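You operate a simulated robot arm through the tools that you are given. There is no shell and no other tool. Be economical: measure what you need, move in short steps, check, and stop when the job is done.

Carry out the task below with a simulated robot arm. There is one attempt and no reset: what you move stays moved.

JOB
Print the grey block from the small blue box.
Fine: lay the lid on the bench top meanwhile and put it back on the box; one print from the inked press; the block stays under the press.

Only the result counts: the job must be done as asked and must still hold three seconds after the hand-in. Knocking over, shifting, dropping, spilling or breaking anything else fails it. A push-on lid holds only when it is set on centred and level and pressed home; a screw cap is set on level and turned clockwise until tight.

ROBOT AND FRAMES
A 6-joint arm with a two-finger parallel gripper, fixed in place. Base frame: the origin is at the foot of the arm, x ahead of it, y to its left, z up. Readings come in m, degrees, newtons and seconds.
Its first joint turns from -70.0 to 70.0 degrees. Payload 1.9 kg.
The TCP is the grasp point between the finger pads, 0.023 m short of the fingertips. In the tool frame z runs along the fingers and y along their closing line. The gripper opens to 0.094 m. The fingers are 0.038 m wide and 0.01 m thick; the gripper's body (0.054 by 0.096 m) begins 0.039 m behind the TCP.
Orientation is told as [roll, pitch, yaw] about the base's x, y, z axes, in that order, counted from this pose: with the fingers straight down and closing along the base's y, the tool's x points along the base's -x, its y along +y and its z along -z.

CONTROLS
- The arm moves only by the tool apply_moves. Its argument "commands" is a list that holds one entry, the list of rows, each a list of 7 numbers: the turn, a rotation vector about the base's x, y, z in degrees, then the shift along the base's x, y, z in m, then the opening in per cent of the stroke, from 0 (shut) to 100 (fully open). In form: [[[ax, ay, az, x, y, z, fingers], ...]]. A call has 1 to 10 rows; each row shifts and turns the commanded pose from where the row before left it. A row lasts 0.2 s, in which the tool goes at most 0.05 m and 8.6 degrees; a call with a longer step from one row to the next is refused whole, and so is a gripper value outside its range. Where a pose cannot be reached the arm comes as near as it can. A force on the tool above 60 N (or 10 N above the force at the start of the call, whichever is more), or a blocked arm, ends the call early, and 0.2 s more pass. The fingers move at their own pace (about 0.108 m/s each) and stop on an object; they squeeze with about 34 N. The grip force told is the motor's: it shows also when the fingers shut on nothing. Time passes only in rows, and 0.2 s behind the last, so rows that do not move let the fingers close. It gives the time, the measured TCP pose, the force on the tool (base axes), the opening and the grip force at its end, in the units of the frame above (readings bear some noise), and new pictures: "show" is both (left out), scene, wrist or none.
- Cameras (640 x 400 px; columns grow to the right, rows downward): "scene" is fixed at [0.0308, 0.3083, 0.3896]; the picture's right is [-0.90, -0.43, 0.00], its down [-0.37, 0.76, -0.54] and it looks along [0.23, -0.49, -0.84] (base axes); focal length 214 px, centre (320, 200). "wrist" rides on the gripper at [0.087, 0.016, -0.074] in the tool frame; the picture's right is [-0.18, 0.98, 0.00], its down [-0.58, -0.11, -0.81] and it looks along [-0.79, -0.15, 0.59] (tool axes); focal length 243 px, centre (320, 200). There is no depth. A picture from a camera that has moved, and an enlarged one, comes with that camera's place and axes in the base frame and with its lens. The place of the scene camera against the robot may be out by one fixed shift of up to 0.018 m in any direction.
- zoom(camera, box): a new picture of the part [left, top, right, bottom] of that camera's present view, enlarged. No time passes.
- sign_off(): hands the job in; it is judged then, once.

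Work in short steps. Places have to be worked out from the pictures, the camera data and where the tool is seen: move nearer, look again, correct. Check each grasp and each placing, and mend what went wrong. You have 120 turns and 200 pictures in all, those below and enlarged ones among them. Open the gripper and draw the arm clear of the work before you hand the job in, unless the task says otherwise; then end with one line.

The tools are called after ">>>" by a JSON object that holds its "method" and its "body". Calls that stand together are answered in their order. apply_moves: Moves the arm, as the interface text tells. Its arguments: {"type":"object","properties":{"commands":{"type":"array"},"show":{"type":"string","enum":["both","scene","wrist","none"]}},"required":["commands"]} The other tools are called the same way: zoom (camera, box) takes an enlarged picture of a part of a camera's view; sign_off () hands the job in.

At the start:

```text
t: 0.0
position: [0.318, -0.0747, 0.3404]
tcp_rot: [0.0, 0.0, -0.2]
force: [0.2, -0.5, -0.5]
opening: 0.094
gripper_force: 0.2
```

scene: 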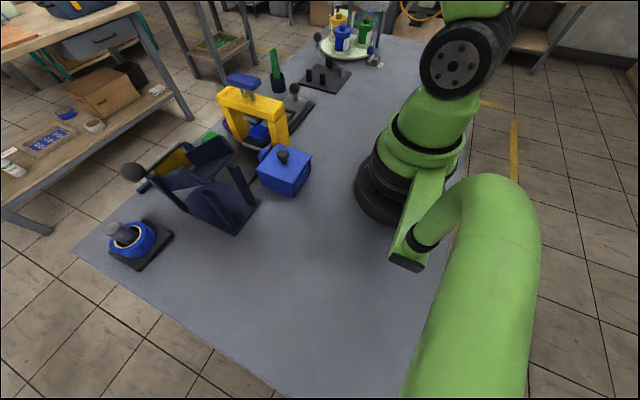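
wrist: 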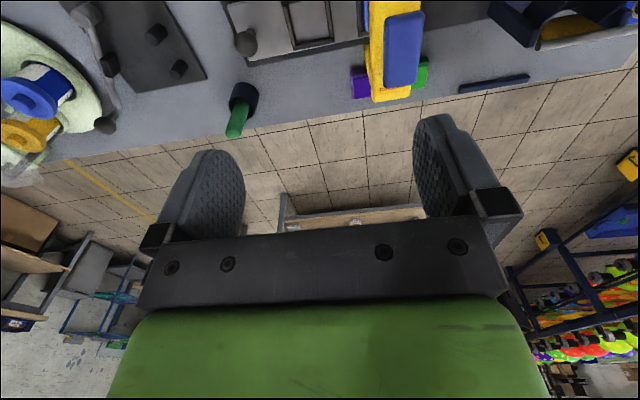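

The scene shows a yellow press, a blue box with a knob lid, and other fixtures. I zoom in to identify them.

>>> {"method": "zoom", "body": {"camera": "scene", "box": [180, 60, 340, 160]}}

>>> {"method": "zoom", "body": {"camera": "scene", "box": [80, 120, 330, 276]}}

>>> {"method": "zoom", "body": {"camera": "scene", "box": [240, 0, 400, 100]}}

>>> {"method": "zoom", "body": {"camera": "wrist", "box": [220, 0, 540, 200]}}

```text
4.00 times, centred on (260, 110) of scene
camera zoom: at [0.0308, 0.3083, 0.3896], right [-0.9, -0.43, 0.0], down [-0.37, 0.76, -0.54], along [0.23, -0.49, -0.84], focal length 858 px, centre (560, 560)
```

zoom: 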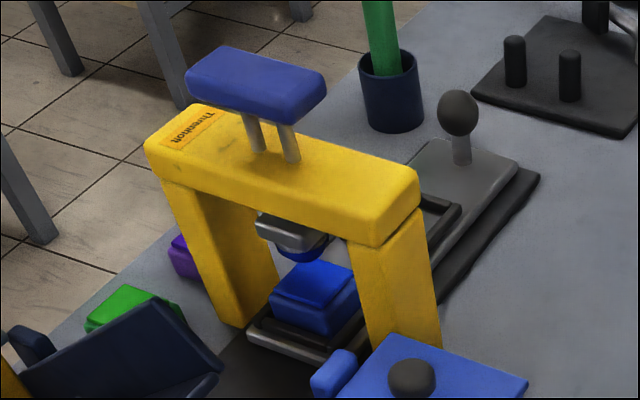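

```text
2.56 times, centred on (205, 198) of scene
camera zoom: at [0.0308, 0.3083, 0.3896], right [-0.9, -0.43, 0.0], down [-0.37, 0.76, -0.54], along [0.23, -0.49, -0.84], focal length 549 px, centre (614, 205)
```

zoom: 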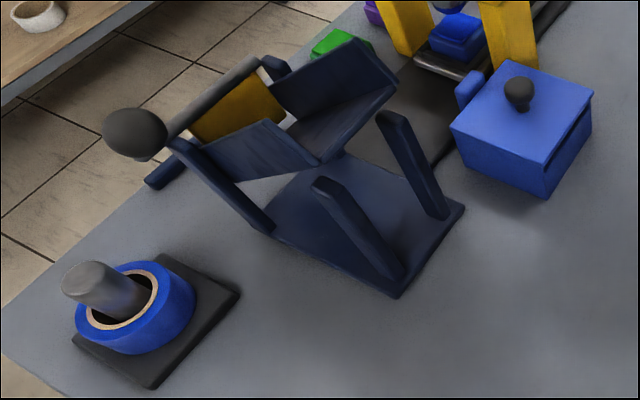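

```text
4.00 times, centred on (320, 50) of scene
camera zoom: at [0.0308, 0.3083, 0.3896], right [-0.9, -0.43, 0.0], down [-0.37, 0.76, -0.54], along [0.23, -0.49, -0.84], focal length 858 px, centre (320, 800)
```

zoom: 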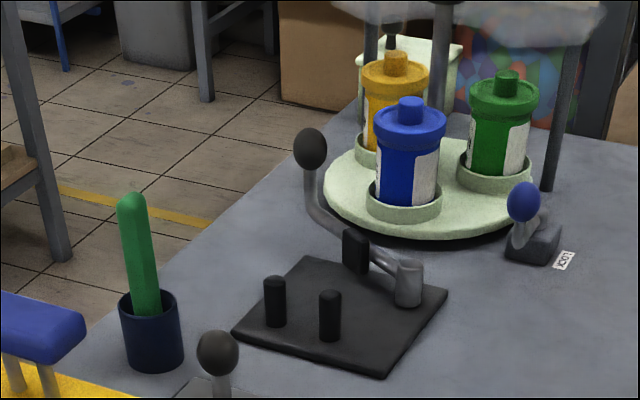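

```text
2.00 times, centred on (380, 100) of wrist
camera zoom: at [0.2323, -0.0571, 0.4146], right [0.19, 0.98, 0.0], down [0.58, -0.11, 0.81], along [0.79, -0.15, -0.59], focal length 485 px, centre (200, 400)
```

zoom: 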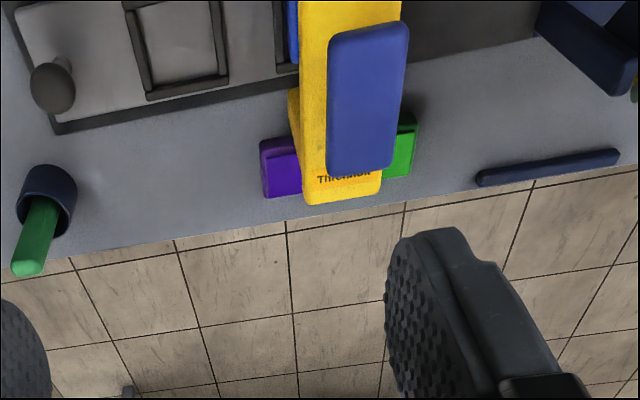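

The bench seems to lie near z≈0, not -0.64: triangulating the press handle from both cameras puts it at about (0.34, 0, 0.17). I move back and left, staying high, to see the box and press with the wrist camera.

>>> {"method": "apply_moves", "body": {"commands": [[[0, 0, 0, -0.04, 0.03, 0, 100], [0, 0, 0, -0.04, 0.03, 0, 100], [0, 0, 0, -0.03, 0.03, 0, 100], [0, 0, 0, 0, 0, 0, 100]]]}}

```text
t: 1.0
position: [0.2085, 0.0173, 0.3395]
tcp_rot: [0.0, -0.1, -0.2]
force: [-0.7, 0.6, -0.6]
opening: 0.094
gripper_force: 0.1
camera wrist: at [0.1226, 0.0329, 0.4139], right [0.19, 0.98, 0.0], down [0.58, -0.11, 0.81], along [0.79, -0.15, -0.59], focal length 243 px, centre (320, 200)
```

scene: 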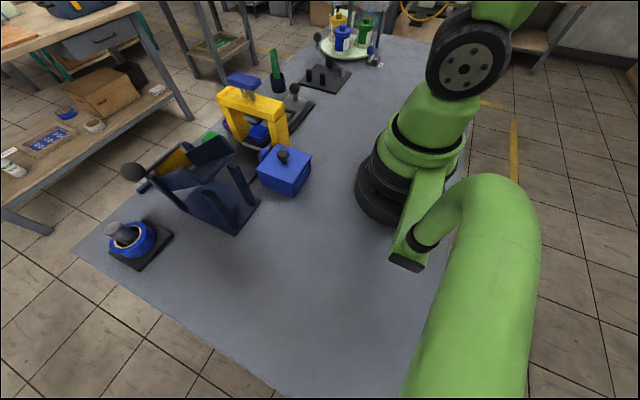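
wrist: 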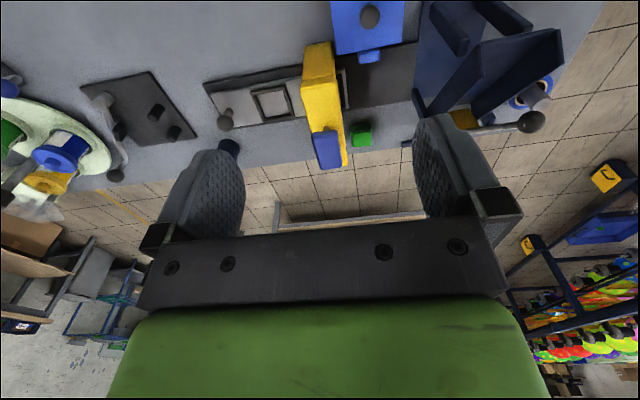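

The box and press are visible in the wrist view; I enlarge.

>>> {"method": "zoom", "body": {"camera": "wrist", "box": [200, 0, 456, 160]}}

>>> {"method": "zoom", "body": {"camera": "wrist", "box": [384, 0, 640, 160]}}

```text
2.50 times, centred on (328, 80) of wrist
camera zoom: at [0.1226, 0.0329, 0.4139], right [0.19, 0.98, 0.0], down [0.58, -0.11, 0.81], along [0.79, -0.15, -0.59], focal length 606 px, centre (300, 500)
```

zoom: 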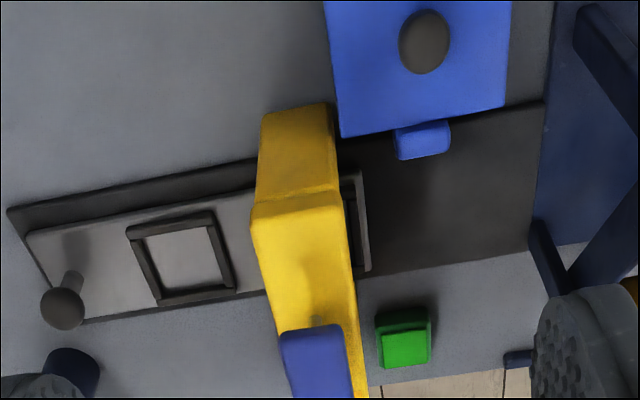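

```text
2.50 times, centred on (512, 80) of wrist
camera zoom: at [0.1226, 0.0329, 0.4139], right [0.19, 0.98, 0.0], down [0.58, -0.11, 0.81], along [0.79, -0.15, -0.59], focal length 606 px, centre (-160, 500)
```

zoom: 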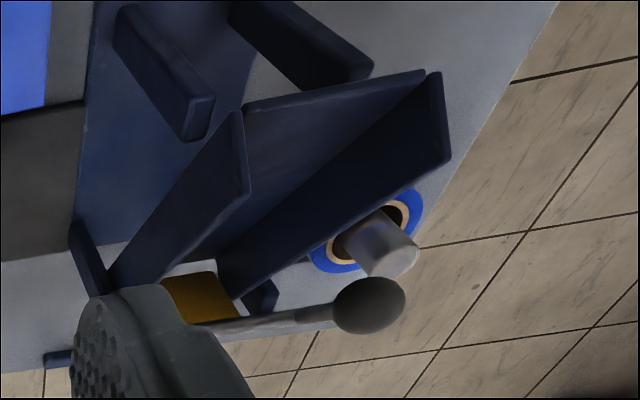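

The knob of the box lid triangulates to about (0.224, 0.067, 0.09). I draw further back for a fuller view of the box.

>>> {"method": "apply_moves", "body": {"commands": [[[0, 0, 0, -0.04, 0.03, 0.0, 100], [0, 0, 0, -0.03, 0.02, 0, 100], [0, 0, 0, 0, 0, 0, 100]]], "show": "wrist"}}

```text
t: 1.8
position: [0.1386, 0.0659, 0.3407]
tcp_rot: [-0.2, -0.1, -0.2]
force: [0.1, 0.4, -0.6]
opening: 0.0941
gripper_force: 0.1
camera wrist: at [0.0527, 0.0822, 0.4141], right [0.19, 0.98, 0.0], down [0.58, -0.11, 0.81], along [0.79, -0.15, -0.59], focal length 243 px, centre (320, 200)
```

wrist: 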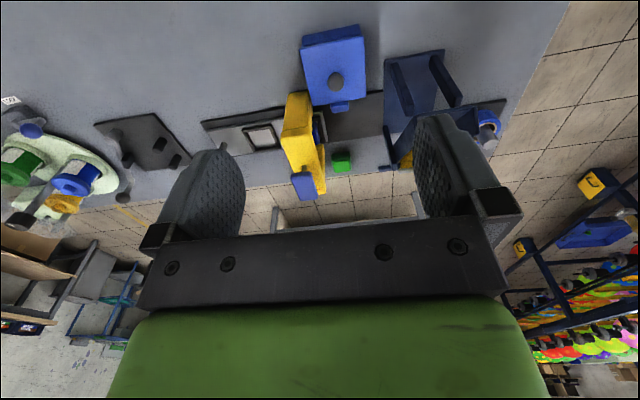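

>>> {"method": "zoom", "body": {"camera": "wrist", "box": [190, 10, 510, 210]}}

>>> {"method": "zoom", "body": {"camera": "wrist", "box": [272, 10, 400, 90]}}

>>> {"method": "zoom", "body": {"camera": "scene", "box": [216, 80, 344, 160]}}

>>> {"method": "zoom", "body": {"camera": "scene", "box": [220, 130, 348, 210]}}

```text
2.00 times, centred on (350, 110) of wrist
camera zoom: at [0.0527, 0.0822, 0.4141], right [0.19, 0.98, 0.0], down [0.58, -0.11, 0.81], along [0.79, -0.15, -0.59], focal length 485 px, centre (260, 380)
```

zoom: 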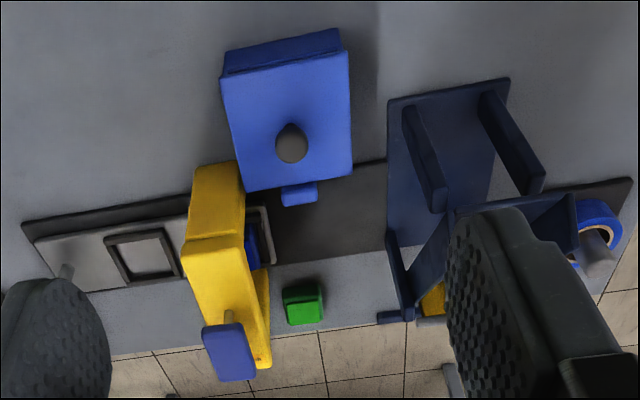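

```text
5.00 times, centred on (336, 50) of wrist
camera zoom: at [0.0527, 0.0822, 0.4141], right [0.19, 0.98, 0.0], down [0.58, -0.11, 0.81], along [0.79, -0.15, -0.59], focal length 1213 px, centre (240, 950)
```

zoom: 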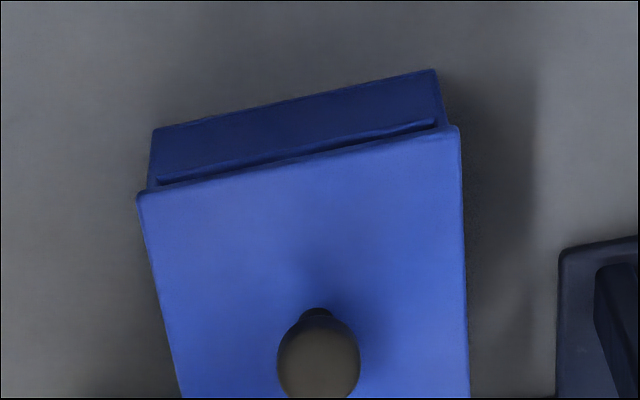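

```text
5.00 times, centred on (280, 120) of scene
camera zoom: at [0.0307, 0.3083, 0.3896], right [-0.9, -0.44, 0.0], down [-0.37, 0.76, -0.54], along [0.23, -0.49, -0.84], focal length 1072 px, centre (520, 600)
```

zoom: 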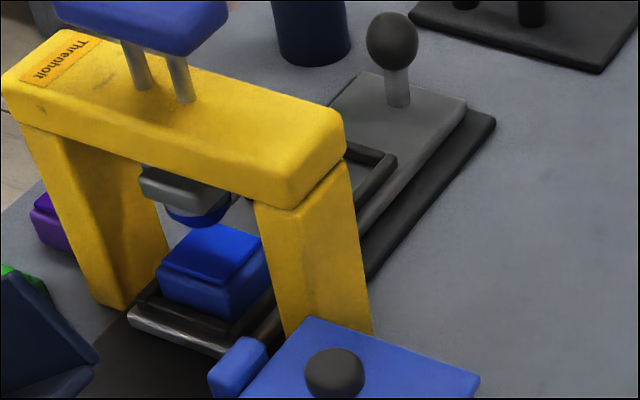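

```text
5.00 times, centred on (284, 170) of scene
camera zoom: at [0.0307, 0.3083, 0.3896], right [-0.9, -0.44, 0.0], down [-0.37, 0.76, -0.54], along [0.23, -0.49, -0.84], focal length 1072 px, centre (500, 350)
```

zoom: 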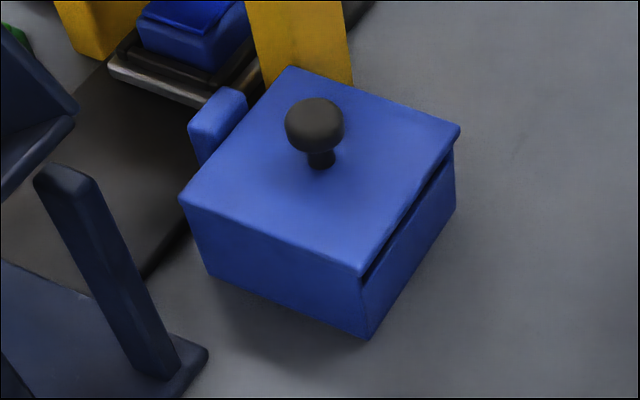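

The lid is axis-aligned, about 0.08 m square, centred near (0.222, 0.071), with its top near z≈0.075. I move above it and partly down to look again.

>>> {"method": "apply_moves", "body": {"commands": [[[0, 0, 0, 0.045, 0.003, 0.0, 60], [0, 0, 0, 0.038, 0.002, -0.02, 60], [0, 0, 0, 0, 0, -0.05, 60], [0, 0, 0, 0, 0, -0.05, 60], [0, 0, 0, 0, 0, -0.04, 60], [0, 0, 0, 0, 0, 0, 60]]]}}

```text
t: 3.2
position: [0.2213, 0.0711, 0.1796]
tcp_rot: [0.1, -0.2, -0.3]
force: [-1.6, 0.8, 0.3]
opening: 0.0564
gripper_force: 0.0
camera wrist: at [0.1353, 0.0884, 0.2538], right [0.19, 0.98, 0.0], down [0.58, -0.11, 0.81], along [0.79, -0.15, -0.59], focal length 243 px, centre (320, 200)
```

scene: 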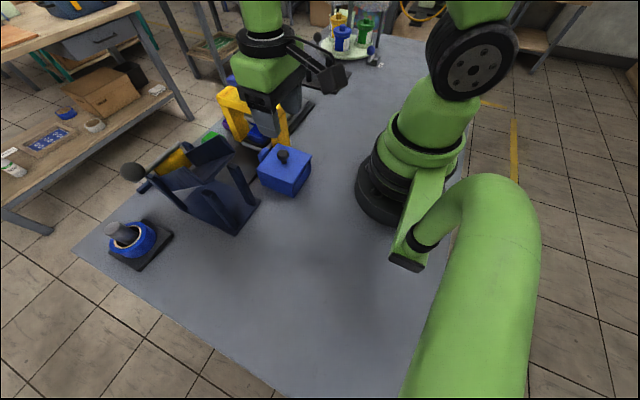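
wrist: 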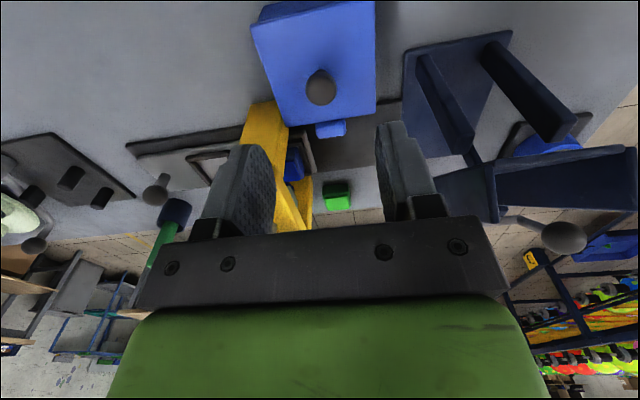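

The knob is in column 320, so it is lined up in y. I go down 0.045 and look again.

>>> {"method": "apply_moves", "body": {"commands": [[[0, 0, 0, 0, 0, -0.045, 60], [0, 0, 0, 0, 0, 0, 60]]]}}

```text
t: 3.8
position: [0.2214, 0.0716, 0.1346]
tcp_rot: [0.0, -0.1, -0.2]
force: [-0.4, -0.6, 0.0]
opening: 0.0564
gripper_force: 0.1
camera wrist: at [0.1352, 0.0886, 0.2082], right [0.19, 0.98, 0.0], down [0.58, -0.11, 0.81], along [0.79, -0.15, -0.59], focal length 243 px, centre (320, 200)
```

scene: 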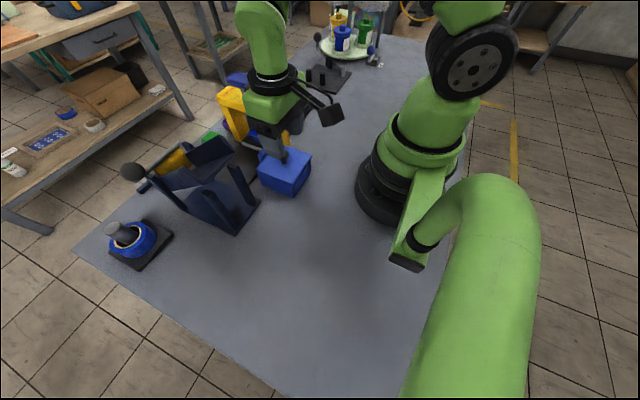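
wrist: 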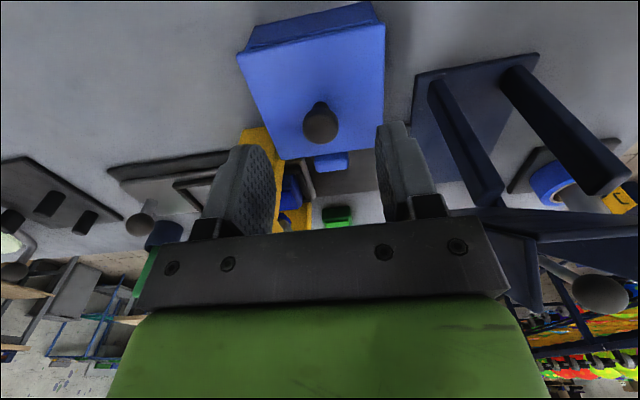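

The knob sits about 0.045–0.06 below the TCP and perhaps slightly forward. I go down 0.025 more and re-measure.

>>> {"method": "apply_moves", "body": {"commands": [[[0, 0, 0, 0, 0, -0.025, 60], [0, 0, 0, 0, 0, 0, 60]]]}}

>>> {"method": "zoom", "body": {"camera": "wrist", "box": [220, 60, 420, 185]}}

>>> {"method": "zoom", "body": {"camera": "scene", "box": [220, 110, 348, 190]}}

```text
t: 4.4
position: [0.2207, 0.0709, 0.1094]
tcp_rot: [0.0, -0.1, -0.2]
force: [0.1, 0.5, -0.4]
opening: 0.0563
gripper_force: 0.1
camera wrist: at [0.1353, 0.0883, 0.1835], right [0.19, 0.98, 0.0], down [0.58, -0.11, 0.81], along [0.79, -0.15, -0.59], focal length 243 px, centre (320, 200)
```

scene: 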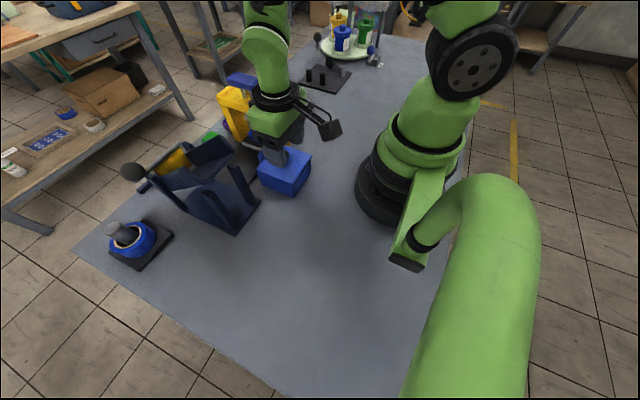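
wrist: 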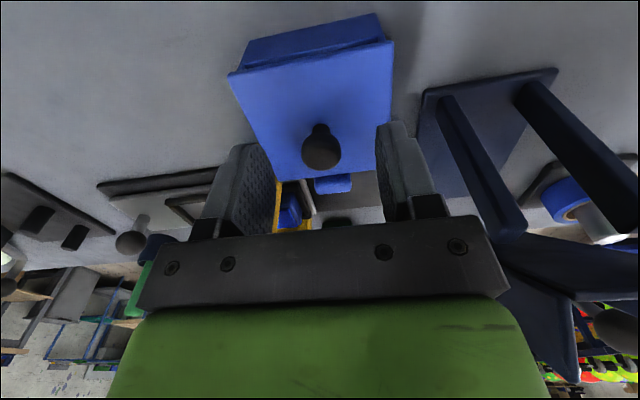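

```text
3.20 times, centred on (320, 122) of wrist
camera zoom: at [0.1353, 0.0883, 0.1835], right [0.19, 0.98, 0.0], down [0.58, -0.11, 0.81], along [0.79, -0.15, -0.59], focal length 776 px, centre (320, 448)
```

zoom: 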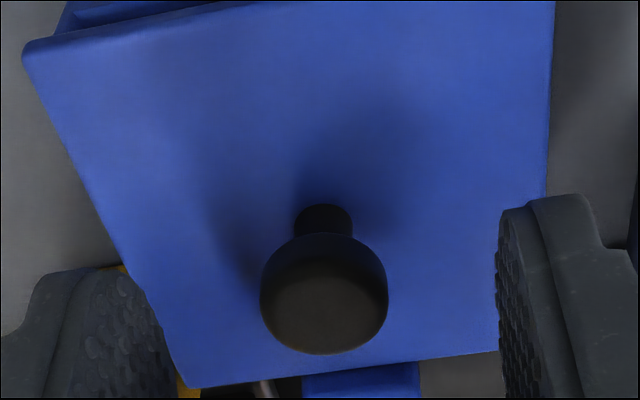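

```text
5.00 times, centred on (284, 150) of scene
camera zoom: at [0.0308, 0.3083, 0.3896], right [-0.9, -0.44, 0.0], down [-0.37, 0.76, -0.54], along [0.23, -0.49, -0.84], focal length 1072 px, centre (500, 450)
```

zoom: 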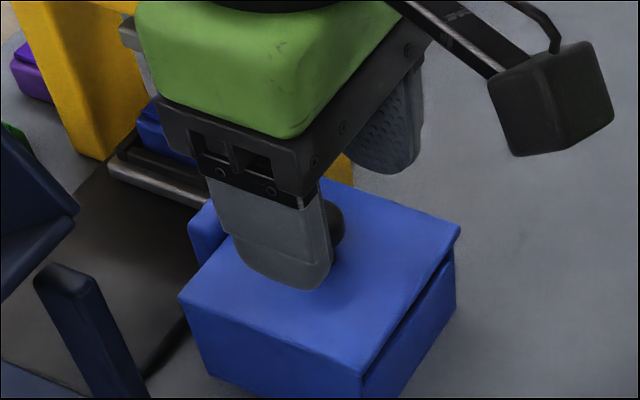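

Knob centre is about (0.225, 0.071, 0.083), and the lid top about z 0.06. I lower to z≈0.088 and close.

>>> {"method": "apply_moves", "body": {"commands": [[[0, 0, 0, 0.004, 0, -0.01, 60], [0, 0, 0, 0, 0, -0.011, 60], [0, 0, 0, 0, 0, 0, 60], [0, 0, 0, 0, 0, 0, 10], [0, 0, 0, 0, 0, 0, 10], [0, 0, 0, 0, 0, 0, 10]]]}}

>>> {"method": "zoom", "body": {"camera": "wrist", "box": [220, 60, 420, 185]}}

```text
t: 5.8
position: [0.2264, 0.0706, 0.0883]
tcp_rot: [-0.1, -0.1, -0.2]
force: [0.6, 0.0, -0.3]
opening: 0.0224
gripper_force: 34.1
camera wrist: at [0.1392, 0.0877, 0.163], right [0.19, 0.98, 0.0], down [0.58, -0.11, 0.81], along [0.79, -0.15, -0.59], focal length 243 px, centre (320, 200)
```

scene: 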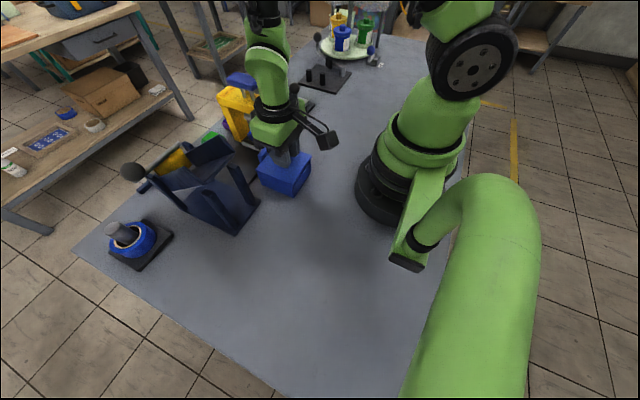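
wrist: 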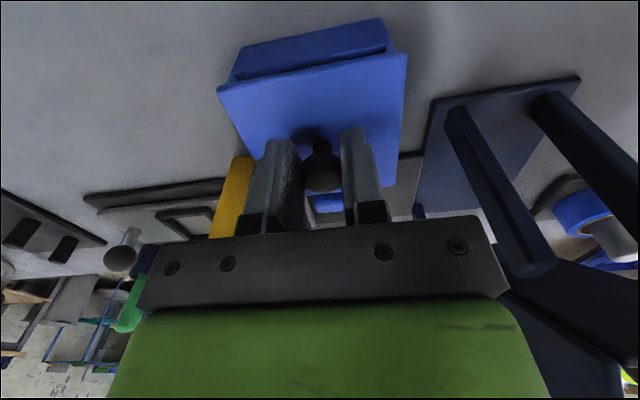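

```text
3.20 times, centred on (320, 122) of wrist
camera zoom: at [0.1392, 0.0877, 0.163], right [0.19, 0.98, 0.0], down [0.58, -0.11, 0.81], along [0.79, -0.15, -0.59], focal length 776 px, centre (320, 448)
```

zoom: 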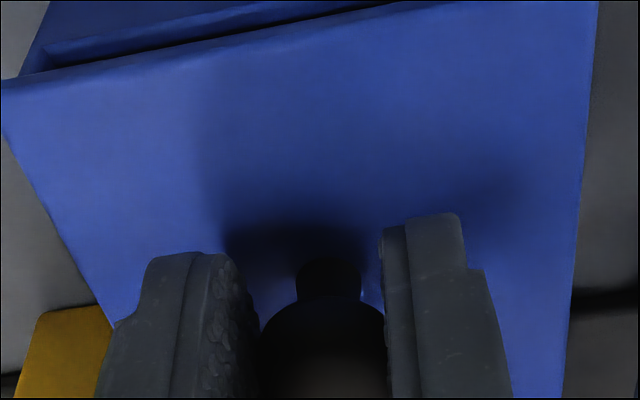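

The knob is gripped at 22.4 mm. I lift gently and watch the force.

>>> {"method": "apply_moves", "body": {"commands": [[[0, 0, 0, 0, 0, 0.005, 10], [0, 0, 0, 0, 0, 0.005, 10], [0, 0, 0, 0, 0, 0.01, 10], [0, 0, 0, 0, 0, 0, 10]]]}}

>>> {"method": "zoom", "body": {"camera": "scene", "box": [220, 110, 348, 190]}}

```text
t: 6.8
position: [0.2251, 0.0709, 0.1092]
tcp_rot: [-0.2, -0.2, -0.3]
force: [0.7, -1.5, 0.2]
opening: 0.0219
gripper_force: 34.2
camera wrist: at [0.1395, 0.0879, 0.1836], right [0.19, 0.98, 0.0], down [0.58, -0.11, 0.81], along [0.79, -0.15, -0.59], focal length 243 px, centre (320, 200)
```

scene: 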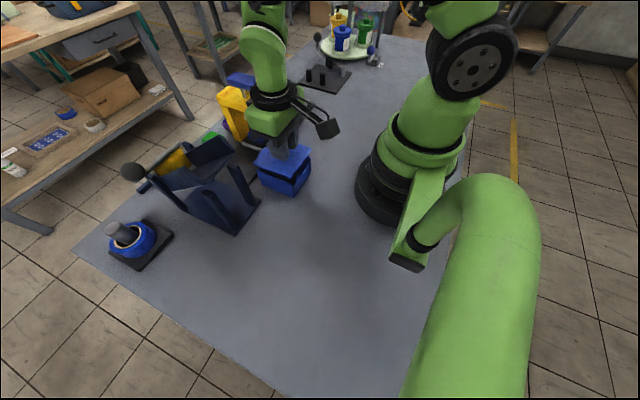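
wrist: 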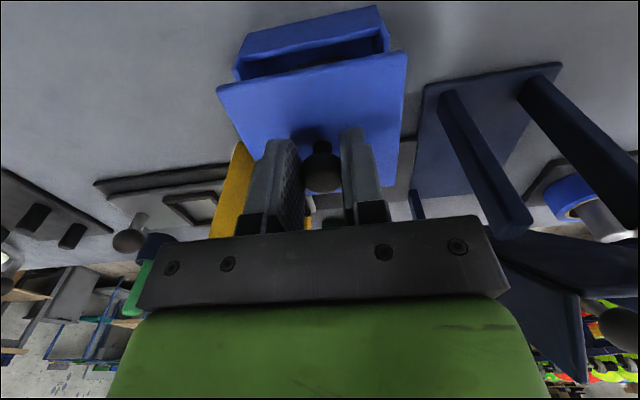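

```text
5.00 times, centred on (284, 150) of scene
camera zoom: at [0.0308, 0.3083, 0.3896], right [-0.9, -0.44, 0.0], down [-0.37, 0.76, -0.54], along [0.23, -0.49, -0.84], focal length 1072 px, centre (500, 450)
```

zoom: 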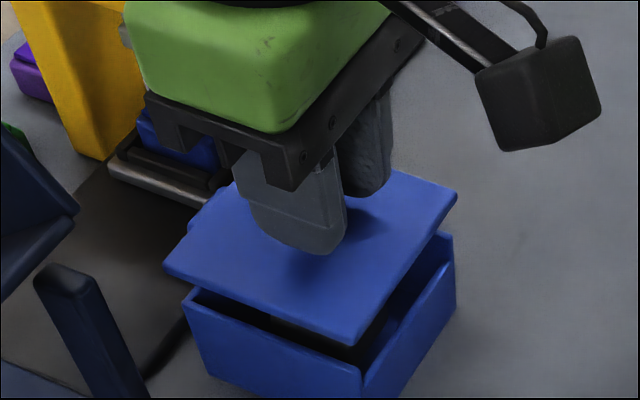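

The lid is off. I lift it and carry it to the clear bench at about (0.21, -0.08).

>>> {"method": "apply_moves", "body": {"commands": [[[0, 0, 0, 0, 0, 0.04, 10], [0, 0, 0, -0.005, -0.04, 0.01, 10], [0, 0, 0, -0.005, -0.045, 0, 10], [0, 0, 0, -0.005, -0.045, 0, 10], [0, 0, 0, 0, -0.02, 0, 10], [0, 0, 0, 0, 0, -0.04, 10], [0, 0, 0, 0, 0, -0.03, 10], [0, 0, 0, 0, 0, 0, 10]]]}}

>>> {"method": "zoom", "body": {"camera": "scene", "box": [220, 90, 380, 190]}}

```text
t: 8.6
position: [0.2094, -0.0793, 0.0908]
tcp_rot: [-0.1, -0.1, -0.2]
force: [-0.4, 0.6, 0.1]
opening: 0.022
gripper_force: 33.9
camera wrist: at [0.1236, -0.063, 0.1635], right [0.19, 0.98, 0.0], down [0.58, -0.11, 0.81], along [0.79, -0.15, -0.59], focal length 243 px, centre (320, 200)
```

scene: 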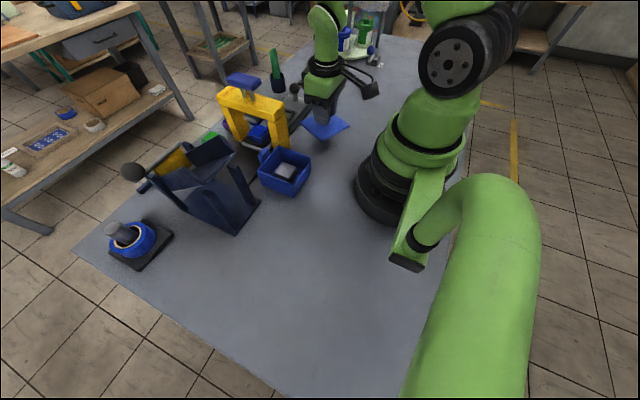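
wrist: 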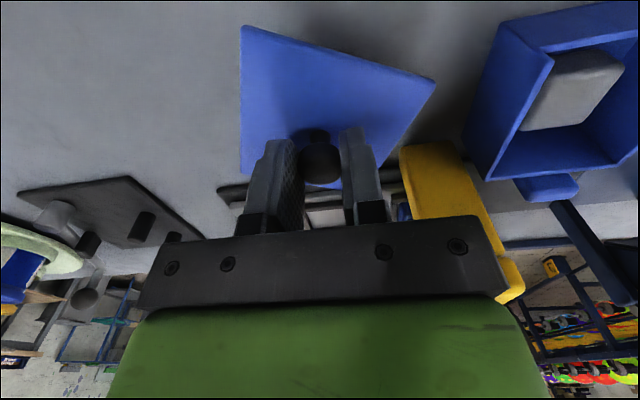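

```text
4.00 times, centred on (300, 140) of scene
camera zoom: at [0.0308, 0.3083, 0.3896], right [-0.9, -0.44, 0.0], down [-0.37, 0.76, -0.54], along [0.23, -0.49, -0.84], focal length 858 px, centre (400, 440)
```

zoom: 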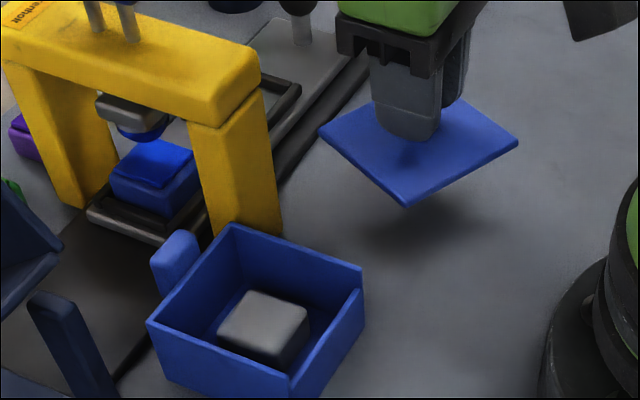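

The grey block shows in the box. The lid has yawed a bit in the grip on its round knob; I lower it further.

>>> {"method": "apply_moves", "body": {"commands": [[[0, 0, 0, 0, 0, -0.02, 10], [0, 0, 0, 0, 0, -0.015, 10], [0, 0, 0, 0, 0, 0, 10]]]}}

>>> {"method": "zoom", "body": {"camera": "scene", "box": [260, 80, 388, 160]}}

```text
t: 9.4
position: [0.2112, -0.0789, 0.0561]
tcp_rot: [-0.1, -0.2, -0.2]
force: [0.0, 0.1, -0.1]
opening: 0.0223
gripper_force: 33.6
camera wrist: at [0.1239, -0.0618, 0.1288], right [0.19, 0.98, 0.0], down [0.58, -0.11, 0.81], along [0.79, -0.15, -0.59], focal length 243 px, centre (320, 200)
```

scene: 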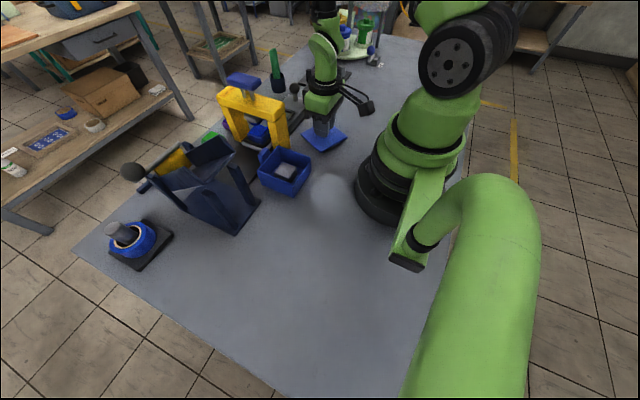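
wrist: 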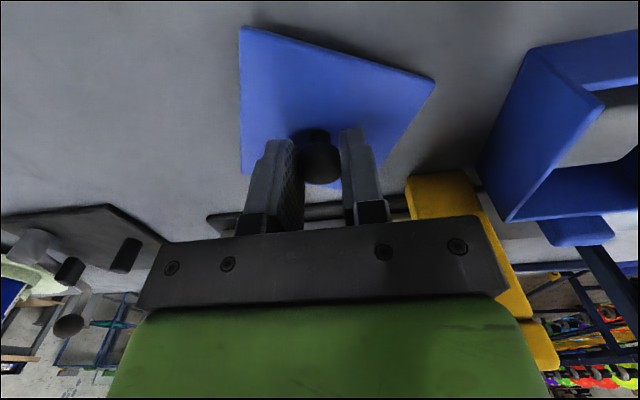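

```text
5.00 times, centred on (324, 120) of scene
camera zoom: at [0.0308, 0.3083, 0.3896], right [-0.9, -0.44, 0.0], down [-0.37, 0.76, -0.54], along [0.23, -0.49, -0.84], focal length 1072 px, centre (300, 600)
```

zoom: 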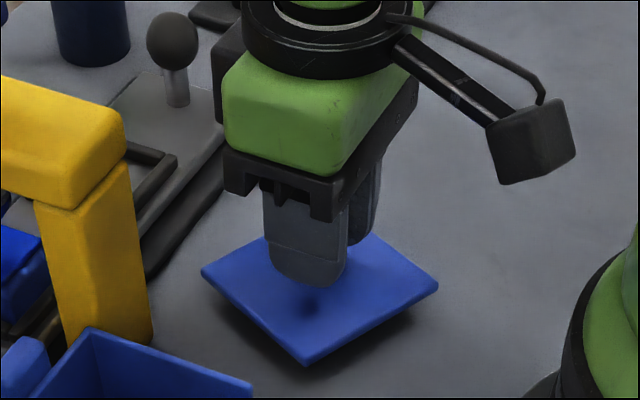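

Still a little gap; I lower in small steps.

>>> {"method": "apply_moves", "body": {"commands": [[[0, 0, 0, 0, 0, -0.006, 10], [0, 0, 0, 0, 0, -0.004, 10], [0, 0, 0, 0, 0, 0, 10]]], "show": "scene"}}

>>> {"method": "zoom", "body": {"camera": "scene", "box": [280, 110, 360, 160]}}

```text
t: 10.2
position: [0.2107, -0.0779, 0.0452]
tcp_rot: [-0.1, -0.2, -0.2]
force: [-5.2, -0.3, 20.8]
opening: 0.0223
gripper_force: 34.3
```

scene: 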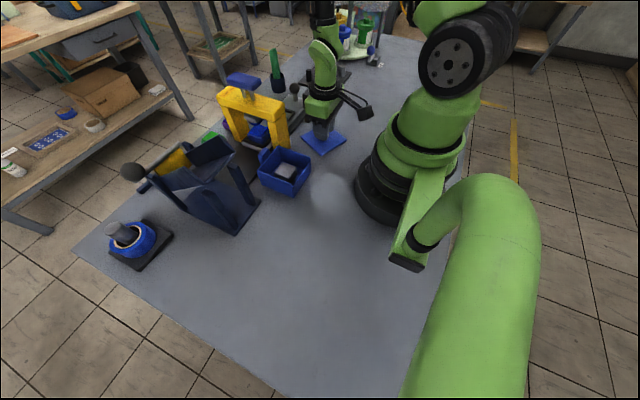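

```text
8.00 times, centred on (320, 135) of scene
camera zoom: at [0.0307, 0.3083, 0.3896], right [-0.9, -0.44, 0.0], down [-0.37, 0.76, -0.54], along [0.23, -0.49, -0.84], focal length 1716 px, centre (320, 720)
```

zoom: 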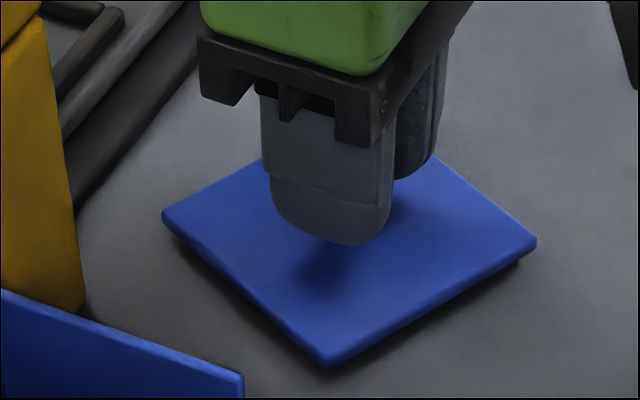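

It is in contact (20 N). I release and rise straight up.

>>> {"method": "apply_moves", "body": {"commands": [[[0, 0, 0, 0, 0, 0.001, 10], [0, 0, 0, 0, 0, 0, 50], [0, 0, 0, 0, 0, 0, 50], [0, 0, 0, 0, 0, 0.03, 50], [0, 0, 0, 0, 0, 0.05, 50], [0, 0, 0, -0.03, 0, 0.05, 80], [0, 0, 0, 0, 0, 0, 80]]]}}

>>> {"method": "zoom", "body": {"camera": "wrist", "box": [240, 0, 496, 160]}}

>>> {"method": "zoom", "body": {"camera": "scene", "box": [220, 90, 380, 190]}}

```text
refused: row 6 steps farther than a row can; nothing moved
```

```text
2.50 times, centred on (368, 80) of wrist
camera zoom: at [0.1241, -0.0617, 0.1187], right [0.19, 0.98, 0.0], down [0.58, -0.11, 0.81], along [0.79, -0.15, -0.59], focal length 606 px, centre (200, 500)
```

zoom: 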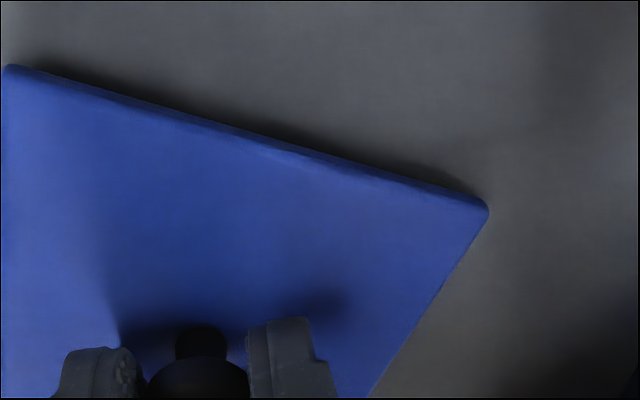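

```text
4.00 times, centred on (300, 140) of scene
camera zoom: at [0.0307, 0.3083, 0.3896], right [-0.9, -0.44, 0.0], down [-0.37, 0.76, -0.54], along [0.23, -0.49, -0.84], focal length 858 px, centre (400, 440)
```

zoom: 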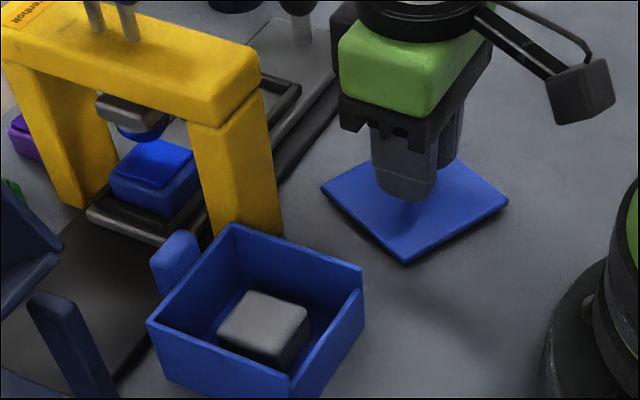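

Row 6 was too long; I redo with shorter steps.

>>> {"method": "apply_moves", "body": {"commands": [[[0, 0, 0, 0, 0, 0.001, 10], [0, 0, 0, 0, 0, 0, 50], [0, 0, 0, 0, 0, 0, 50], [0, 0, 0, 0, 0, 0.03, 50], [0, 0, 0, 0, 0, 0.05, 50], [0, 0, 0, -0.02, 0, 0.04, 80], [0, 0, 0, -0.02, 0.03, 0.03, 80], [0, 0, 0, -0.02, 0.03, 0.03, 80], [0, 0, 0, 0, 0, 0, 80]]]}}

>>> {"method": "zoom", "body": {"camera": "wrist", "box": [180, 0, 500, 200]}}

>>> {"method": "zoom", "body": {"camera": "scene", "box": [220, 90, 380, 190]}}

```text
t: 12.2
position: [0.1494, -0.0198, 0.2273]
tcp_rot: [0.1, -0.1, -0.2]
force: [0.0, 0.4, 0.6]
opening: 0.0753
gripper_force: 0.1
camera wrist: at [0.0635, -0.0029, 0.3007], right [0.19, 0.98, 0.0], down [0.58, -0.11, 0.81], along [0.79, -0.15, -0.59], focal length 243 px, centre (320, 200)
```

scene: 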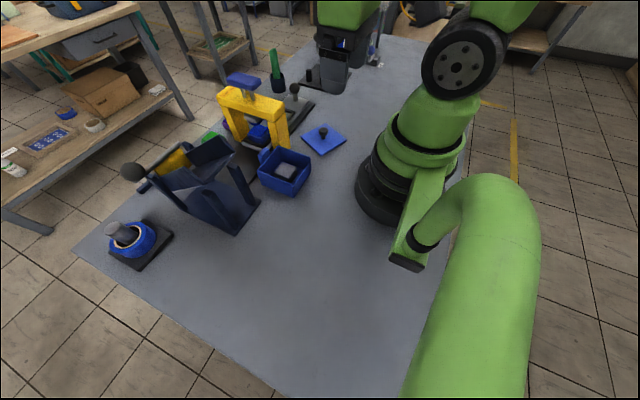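
wrist: 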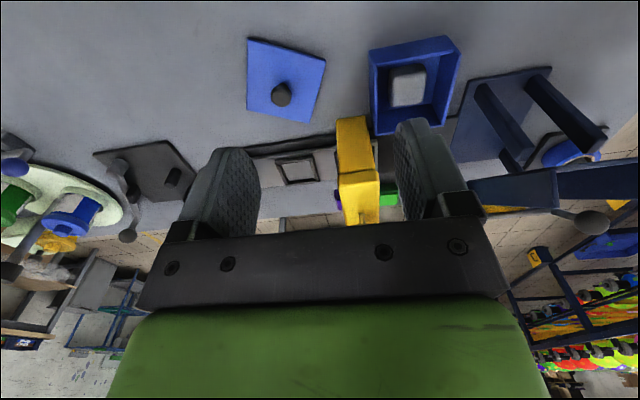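

```text
2.00 times, centred on (340, 100) of wrist
camera zoom: at [0.0635, -0.0029, 0.3007], right [0.19, 0.98, 0.0], down [0.58, -0.11, 0.81], along [0.79, -0.15, -0.59], focal length 485 px, centre (280, 400)
```

zoom: 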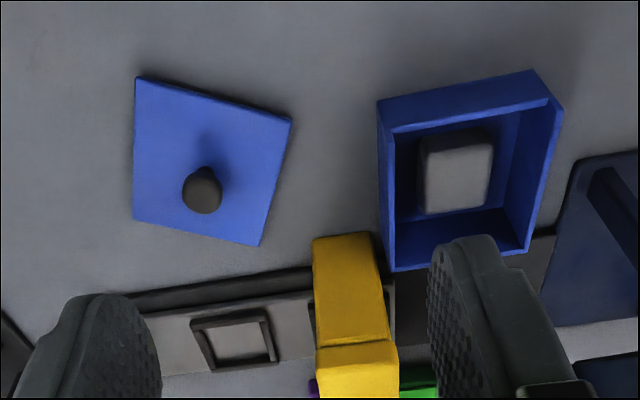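

```text
4.00 times, centred on (300, 140) of scene
camera zoom: at [0.0307, 0.3083, 0.3896], right [-0.9, -0.44, 0.0], down [-0.37, 0.76, -0.54], along [0.23, -0.49, -0.84], focal length 858 px, centre (400, 440)
```

zoom: 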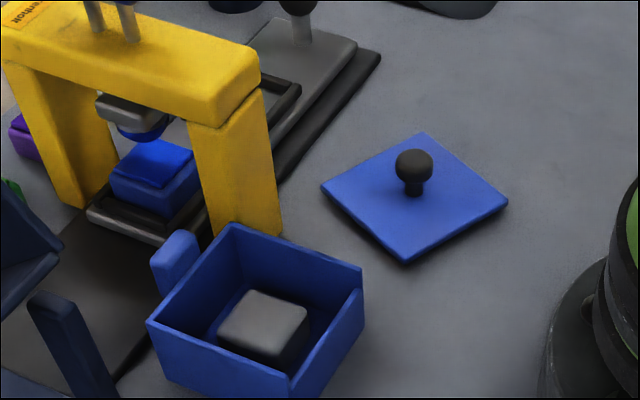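

The lid lies flat on the bench, yawed about -25°. Next I move to view the block in the box from nearer.

>>> {"method": "apply_moves", "body": {"commands": [[[0, 0, 0, 0.02, 0.045, 0.0, 55], [0, 0, 0, 0.02, 0.045, -0.01, 55], [0, 0, 0, 0, 0, -0.01, 55], [0, 0, 0, 0, 0, 0, 55]]], "show": "wrist"}}

>>> {"method": "zoom", "body": {"camera": "wrist", "box": [220, 0, 420, 125]}}

```text
refused: row 2 steps farther than a row can; nothing moved
```

```text
3.20 times, centred on (320, 62) of wrist
camera zoom: at [0.0635, -0.0029, 0.3007], right [0.19, 0.98, 0.0], down [0.58, -0.11, 0.81], along [0.79, -0.15, -0.59], focal length 776 px, centre (320, 640)
```

zoom: 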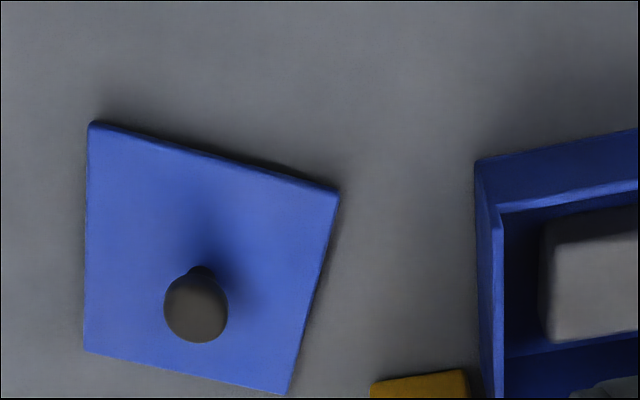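

Shorter steps again, towards the box.

>>> {"method": "apply_moves", "body": {"commands": [[[0, 0, 0, 0.015, 0.035, 0.0, 55], [0, 0, 0, 0.015, 0.035, -0.01, 55], [0, 0, 0, 0.01, 0.02, -0.02, 55], [0, 0, 0, 0, 0, 0, 55]]], "show": "wrist"}}

>>> {"method": "zoom", "body": {"camera": "wrist", "box": [220, 0, 420, 125]}}

```text
t: 13.2
position: [0.1903, 0.0715, 0.1945]
tcp_rot: [0.0, -0.1, -0.1]
force: [-0.2, 0.6, 0.2]
opening: 0.0518
gripper_force: 0.0
camera wrist: at [0.1033, 0.0883, 0.269], right [0.19, 0.98, 0.0], down [0.58, -0.11, 0.81], along [0.79, -0.15, -0.59], focal length 243 px, centre (320, 200)
```

wrist: 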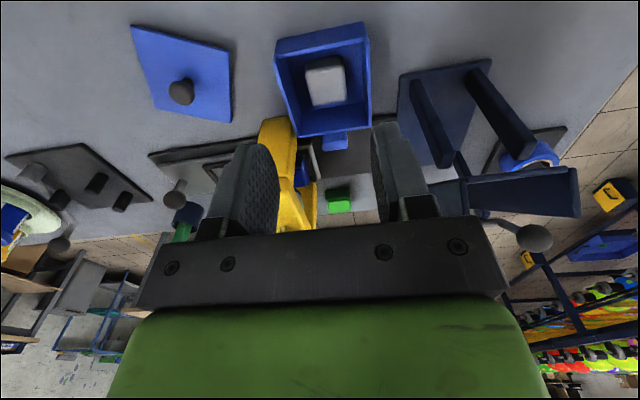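

```text
3.20 times, centred on (320, 62) of wrist
camera zoom: at [0.1033, 0.0883, 0.269], right [0.19, 0.98, 0.0], down [0.58, -0.11, 0.81], along [0.79, -0.15, -0.59], focal length 776 px, centre (320, 640)
```

zoom: 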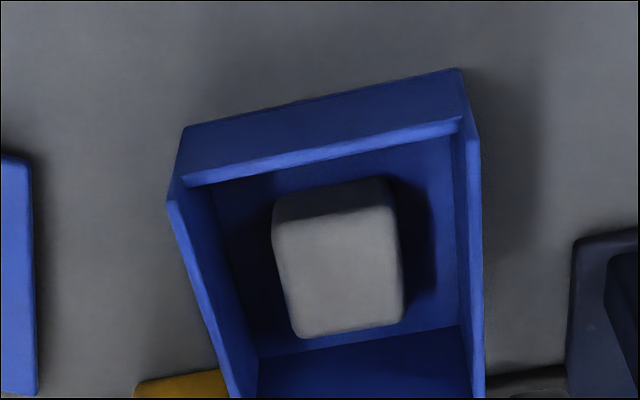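

The block measures about 0.036 m square, centred near (0.231, 0.071), with its top at z≈0.025. I align over it, set the opening to 0.045 and lower to just above the box.

>>> {"method": "apply_moves", "body": {"commands": [[[0, 0, 0, 0.04, 0.0, 0, 48], [0, 0, 0, 0, 0.0, -0.05, 48], [0, 0, 0, 0, 0, -0.045, 48], [0, 0, 0, 0, 0, 0, 48]]]}}

>>> {"method": "zoom", "body": {"camera": "wrist", "box": [220, 60, 420, 185]}}

>>> {"method": "zoom", "body": {"camera": "scene", "box": [220, 110, 348, 190]}}

```text
t: 14.2
position: [0.2312, 0.0704, 0.1009]
tcp_rot: [0.0, -0.2, -0.2]
force: [0.6, 1.3, -0.7]
opening: 0.0449
gripper_force: 0.1
camera wrist: at [0.1452, 0.0869, 0.1742], right [0.19, 0.98, 0.0], down [0.58, -0.11, 0.81], along [0.79, -0.15, -0.59], focal length 243 px, centre (320, 200)
```

scene: 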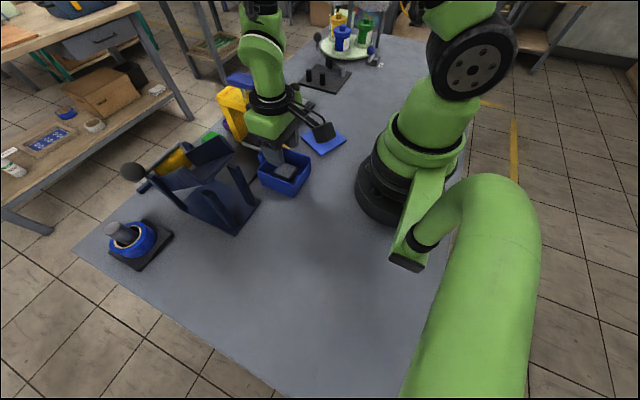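
wrist: 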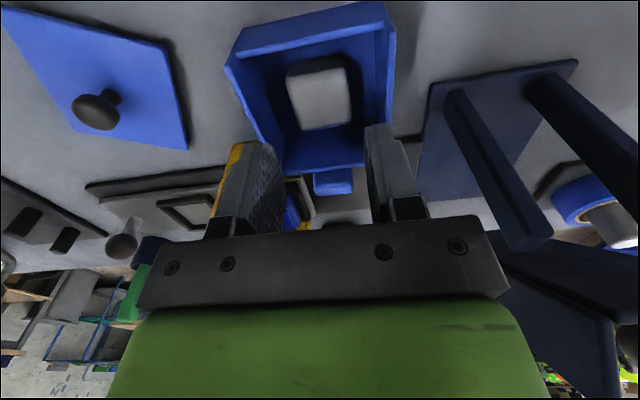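

```text
3.20 times, centred on (320, 122) of wrist
camera zoom: at [0.1452, 0.0869, 0.1742], right [0.19, 0.98, 0.0], down [0.58, -0.11, 0.81], along [0.79, -0.15, -0.59], focal length 776 px, centre (320, 448)
```

zoom: 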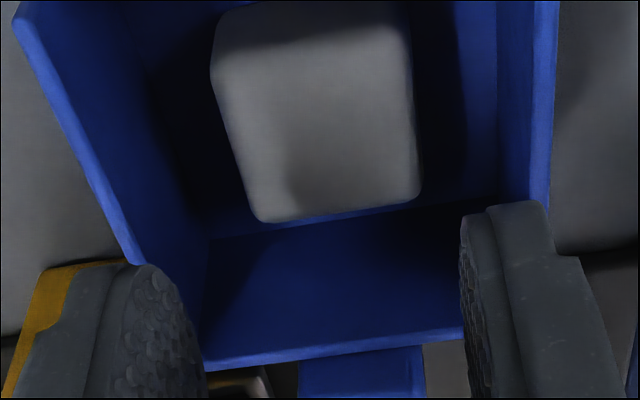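

```text
5.00 times, centred on (284, 150) of scene
camera zoom: at [0.0308, 0.3083, 0.3896], right [-0.9, -0.44, 0.0], down [-0.37, 0.76, -0.54], along [0.23, -0.49, -0.84], focal length 1072 px, centre (500, 450)
```

zoom: 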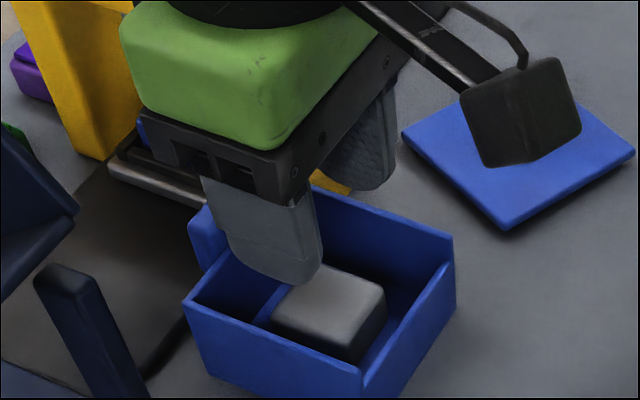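

The block is centred beneath the tool. I narrow the opening to 0.042 to clear the box walls and lower to z≈0.04.

>>> {"method": "apply_moves", "body": {"commands": [[[0, 0, 0, 0, 0.0, -0.02, 45], [0, 0, 0, 0, 0.0, -0.02, 45], [0, 0, 0, 0, 0, -0.01, 45], [0, 0, 0, 0, 0, 0, 45]]]}}

>>> {"method": "zoom", "body": {"camera": "wrist", "box": [220, 60, 420, 185]}}

>>> {"method": "zoom", "body": {"camera": "scene", "box": [220, 110, 348, 190]}}

```text
t: 15.2
position: [0.2297, 0.0706, 0.0498]
tcp_rot: [0.1, -0.1, -0.2]
force: [1.0, -0.1, 0.3]
opening: 0.0424
gripper_force: 0.1
camera wrist: at [0.1445, 0.0873, 0.1244], right [0.19, 0.98, 0.0], down [0.58, -0.11, 0.81], along [0.79, -0.15, -0.59], focal length 243 px, centre (320, 200)
```

scene: 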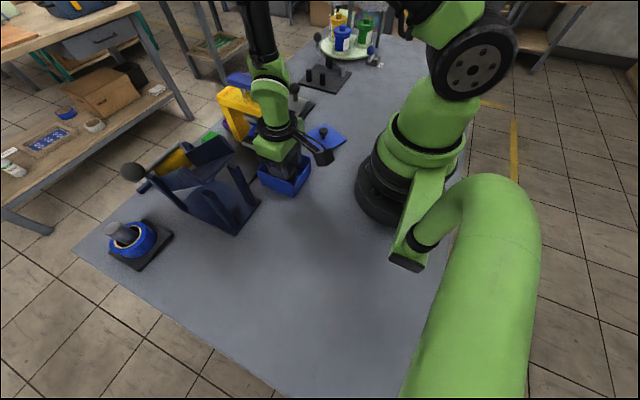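
wrist: 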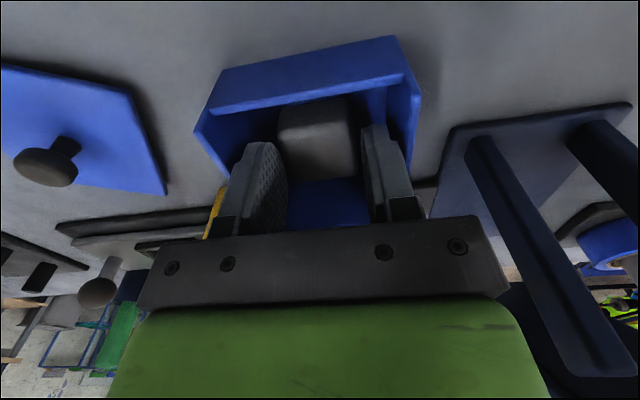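

```text
3.20 times, centred on (320, 122) of wrist
camera zoom: at [0.1445, 0.0873, 0.1244], right [0.19, 0.98, 0.0], down [0.58, -0.11, 0.81], along [0.79, -0.15, -0.59], focal length 776 px, centre (320, 448)
```

zoom: 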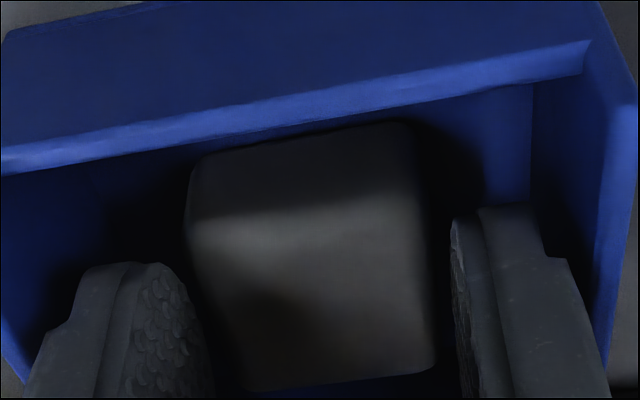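

```text
5.00 times, centred on (284, 150) of scene
camera zoom: at [0.0308, 0.3083, 0.3896], right [-0.9, -0.44, 0.0], down [-0.37, 0.76, -0.54], along [0.23, -0.49, -0.84], focal length 1072 px, centre (500, 450)
```

zoom: 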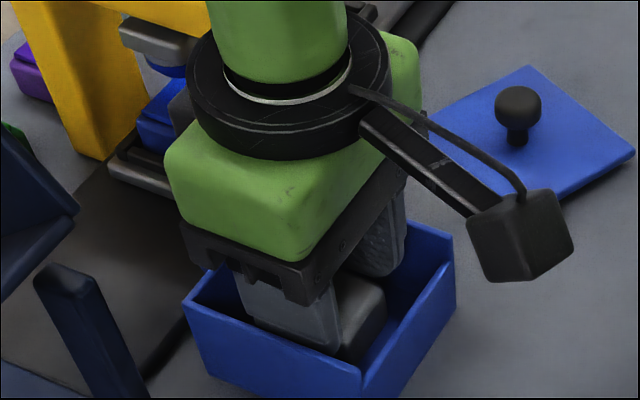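

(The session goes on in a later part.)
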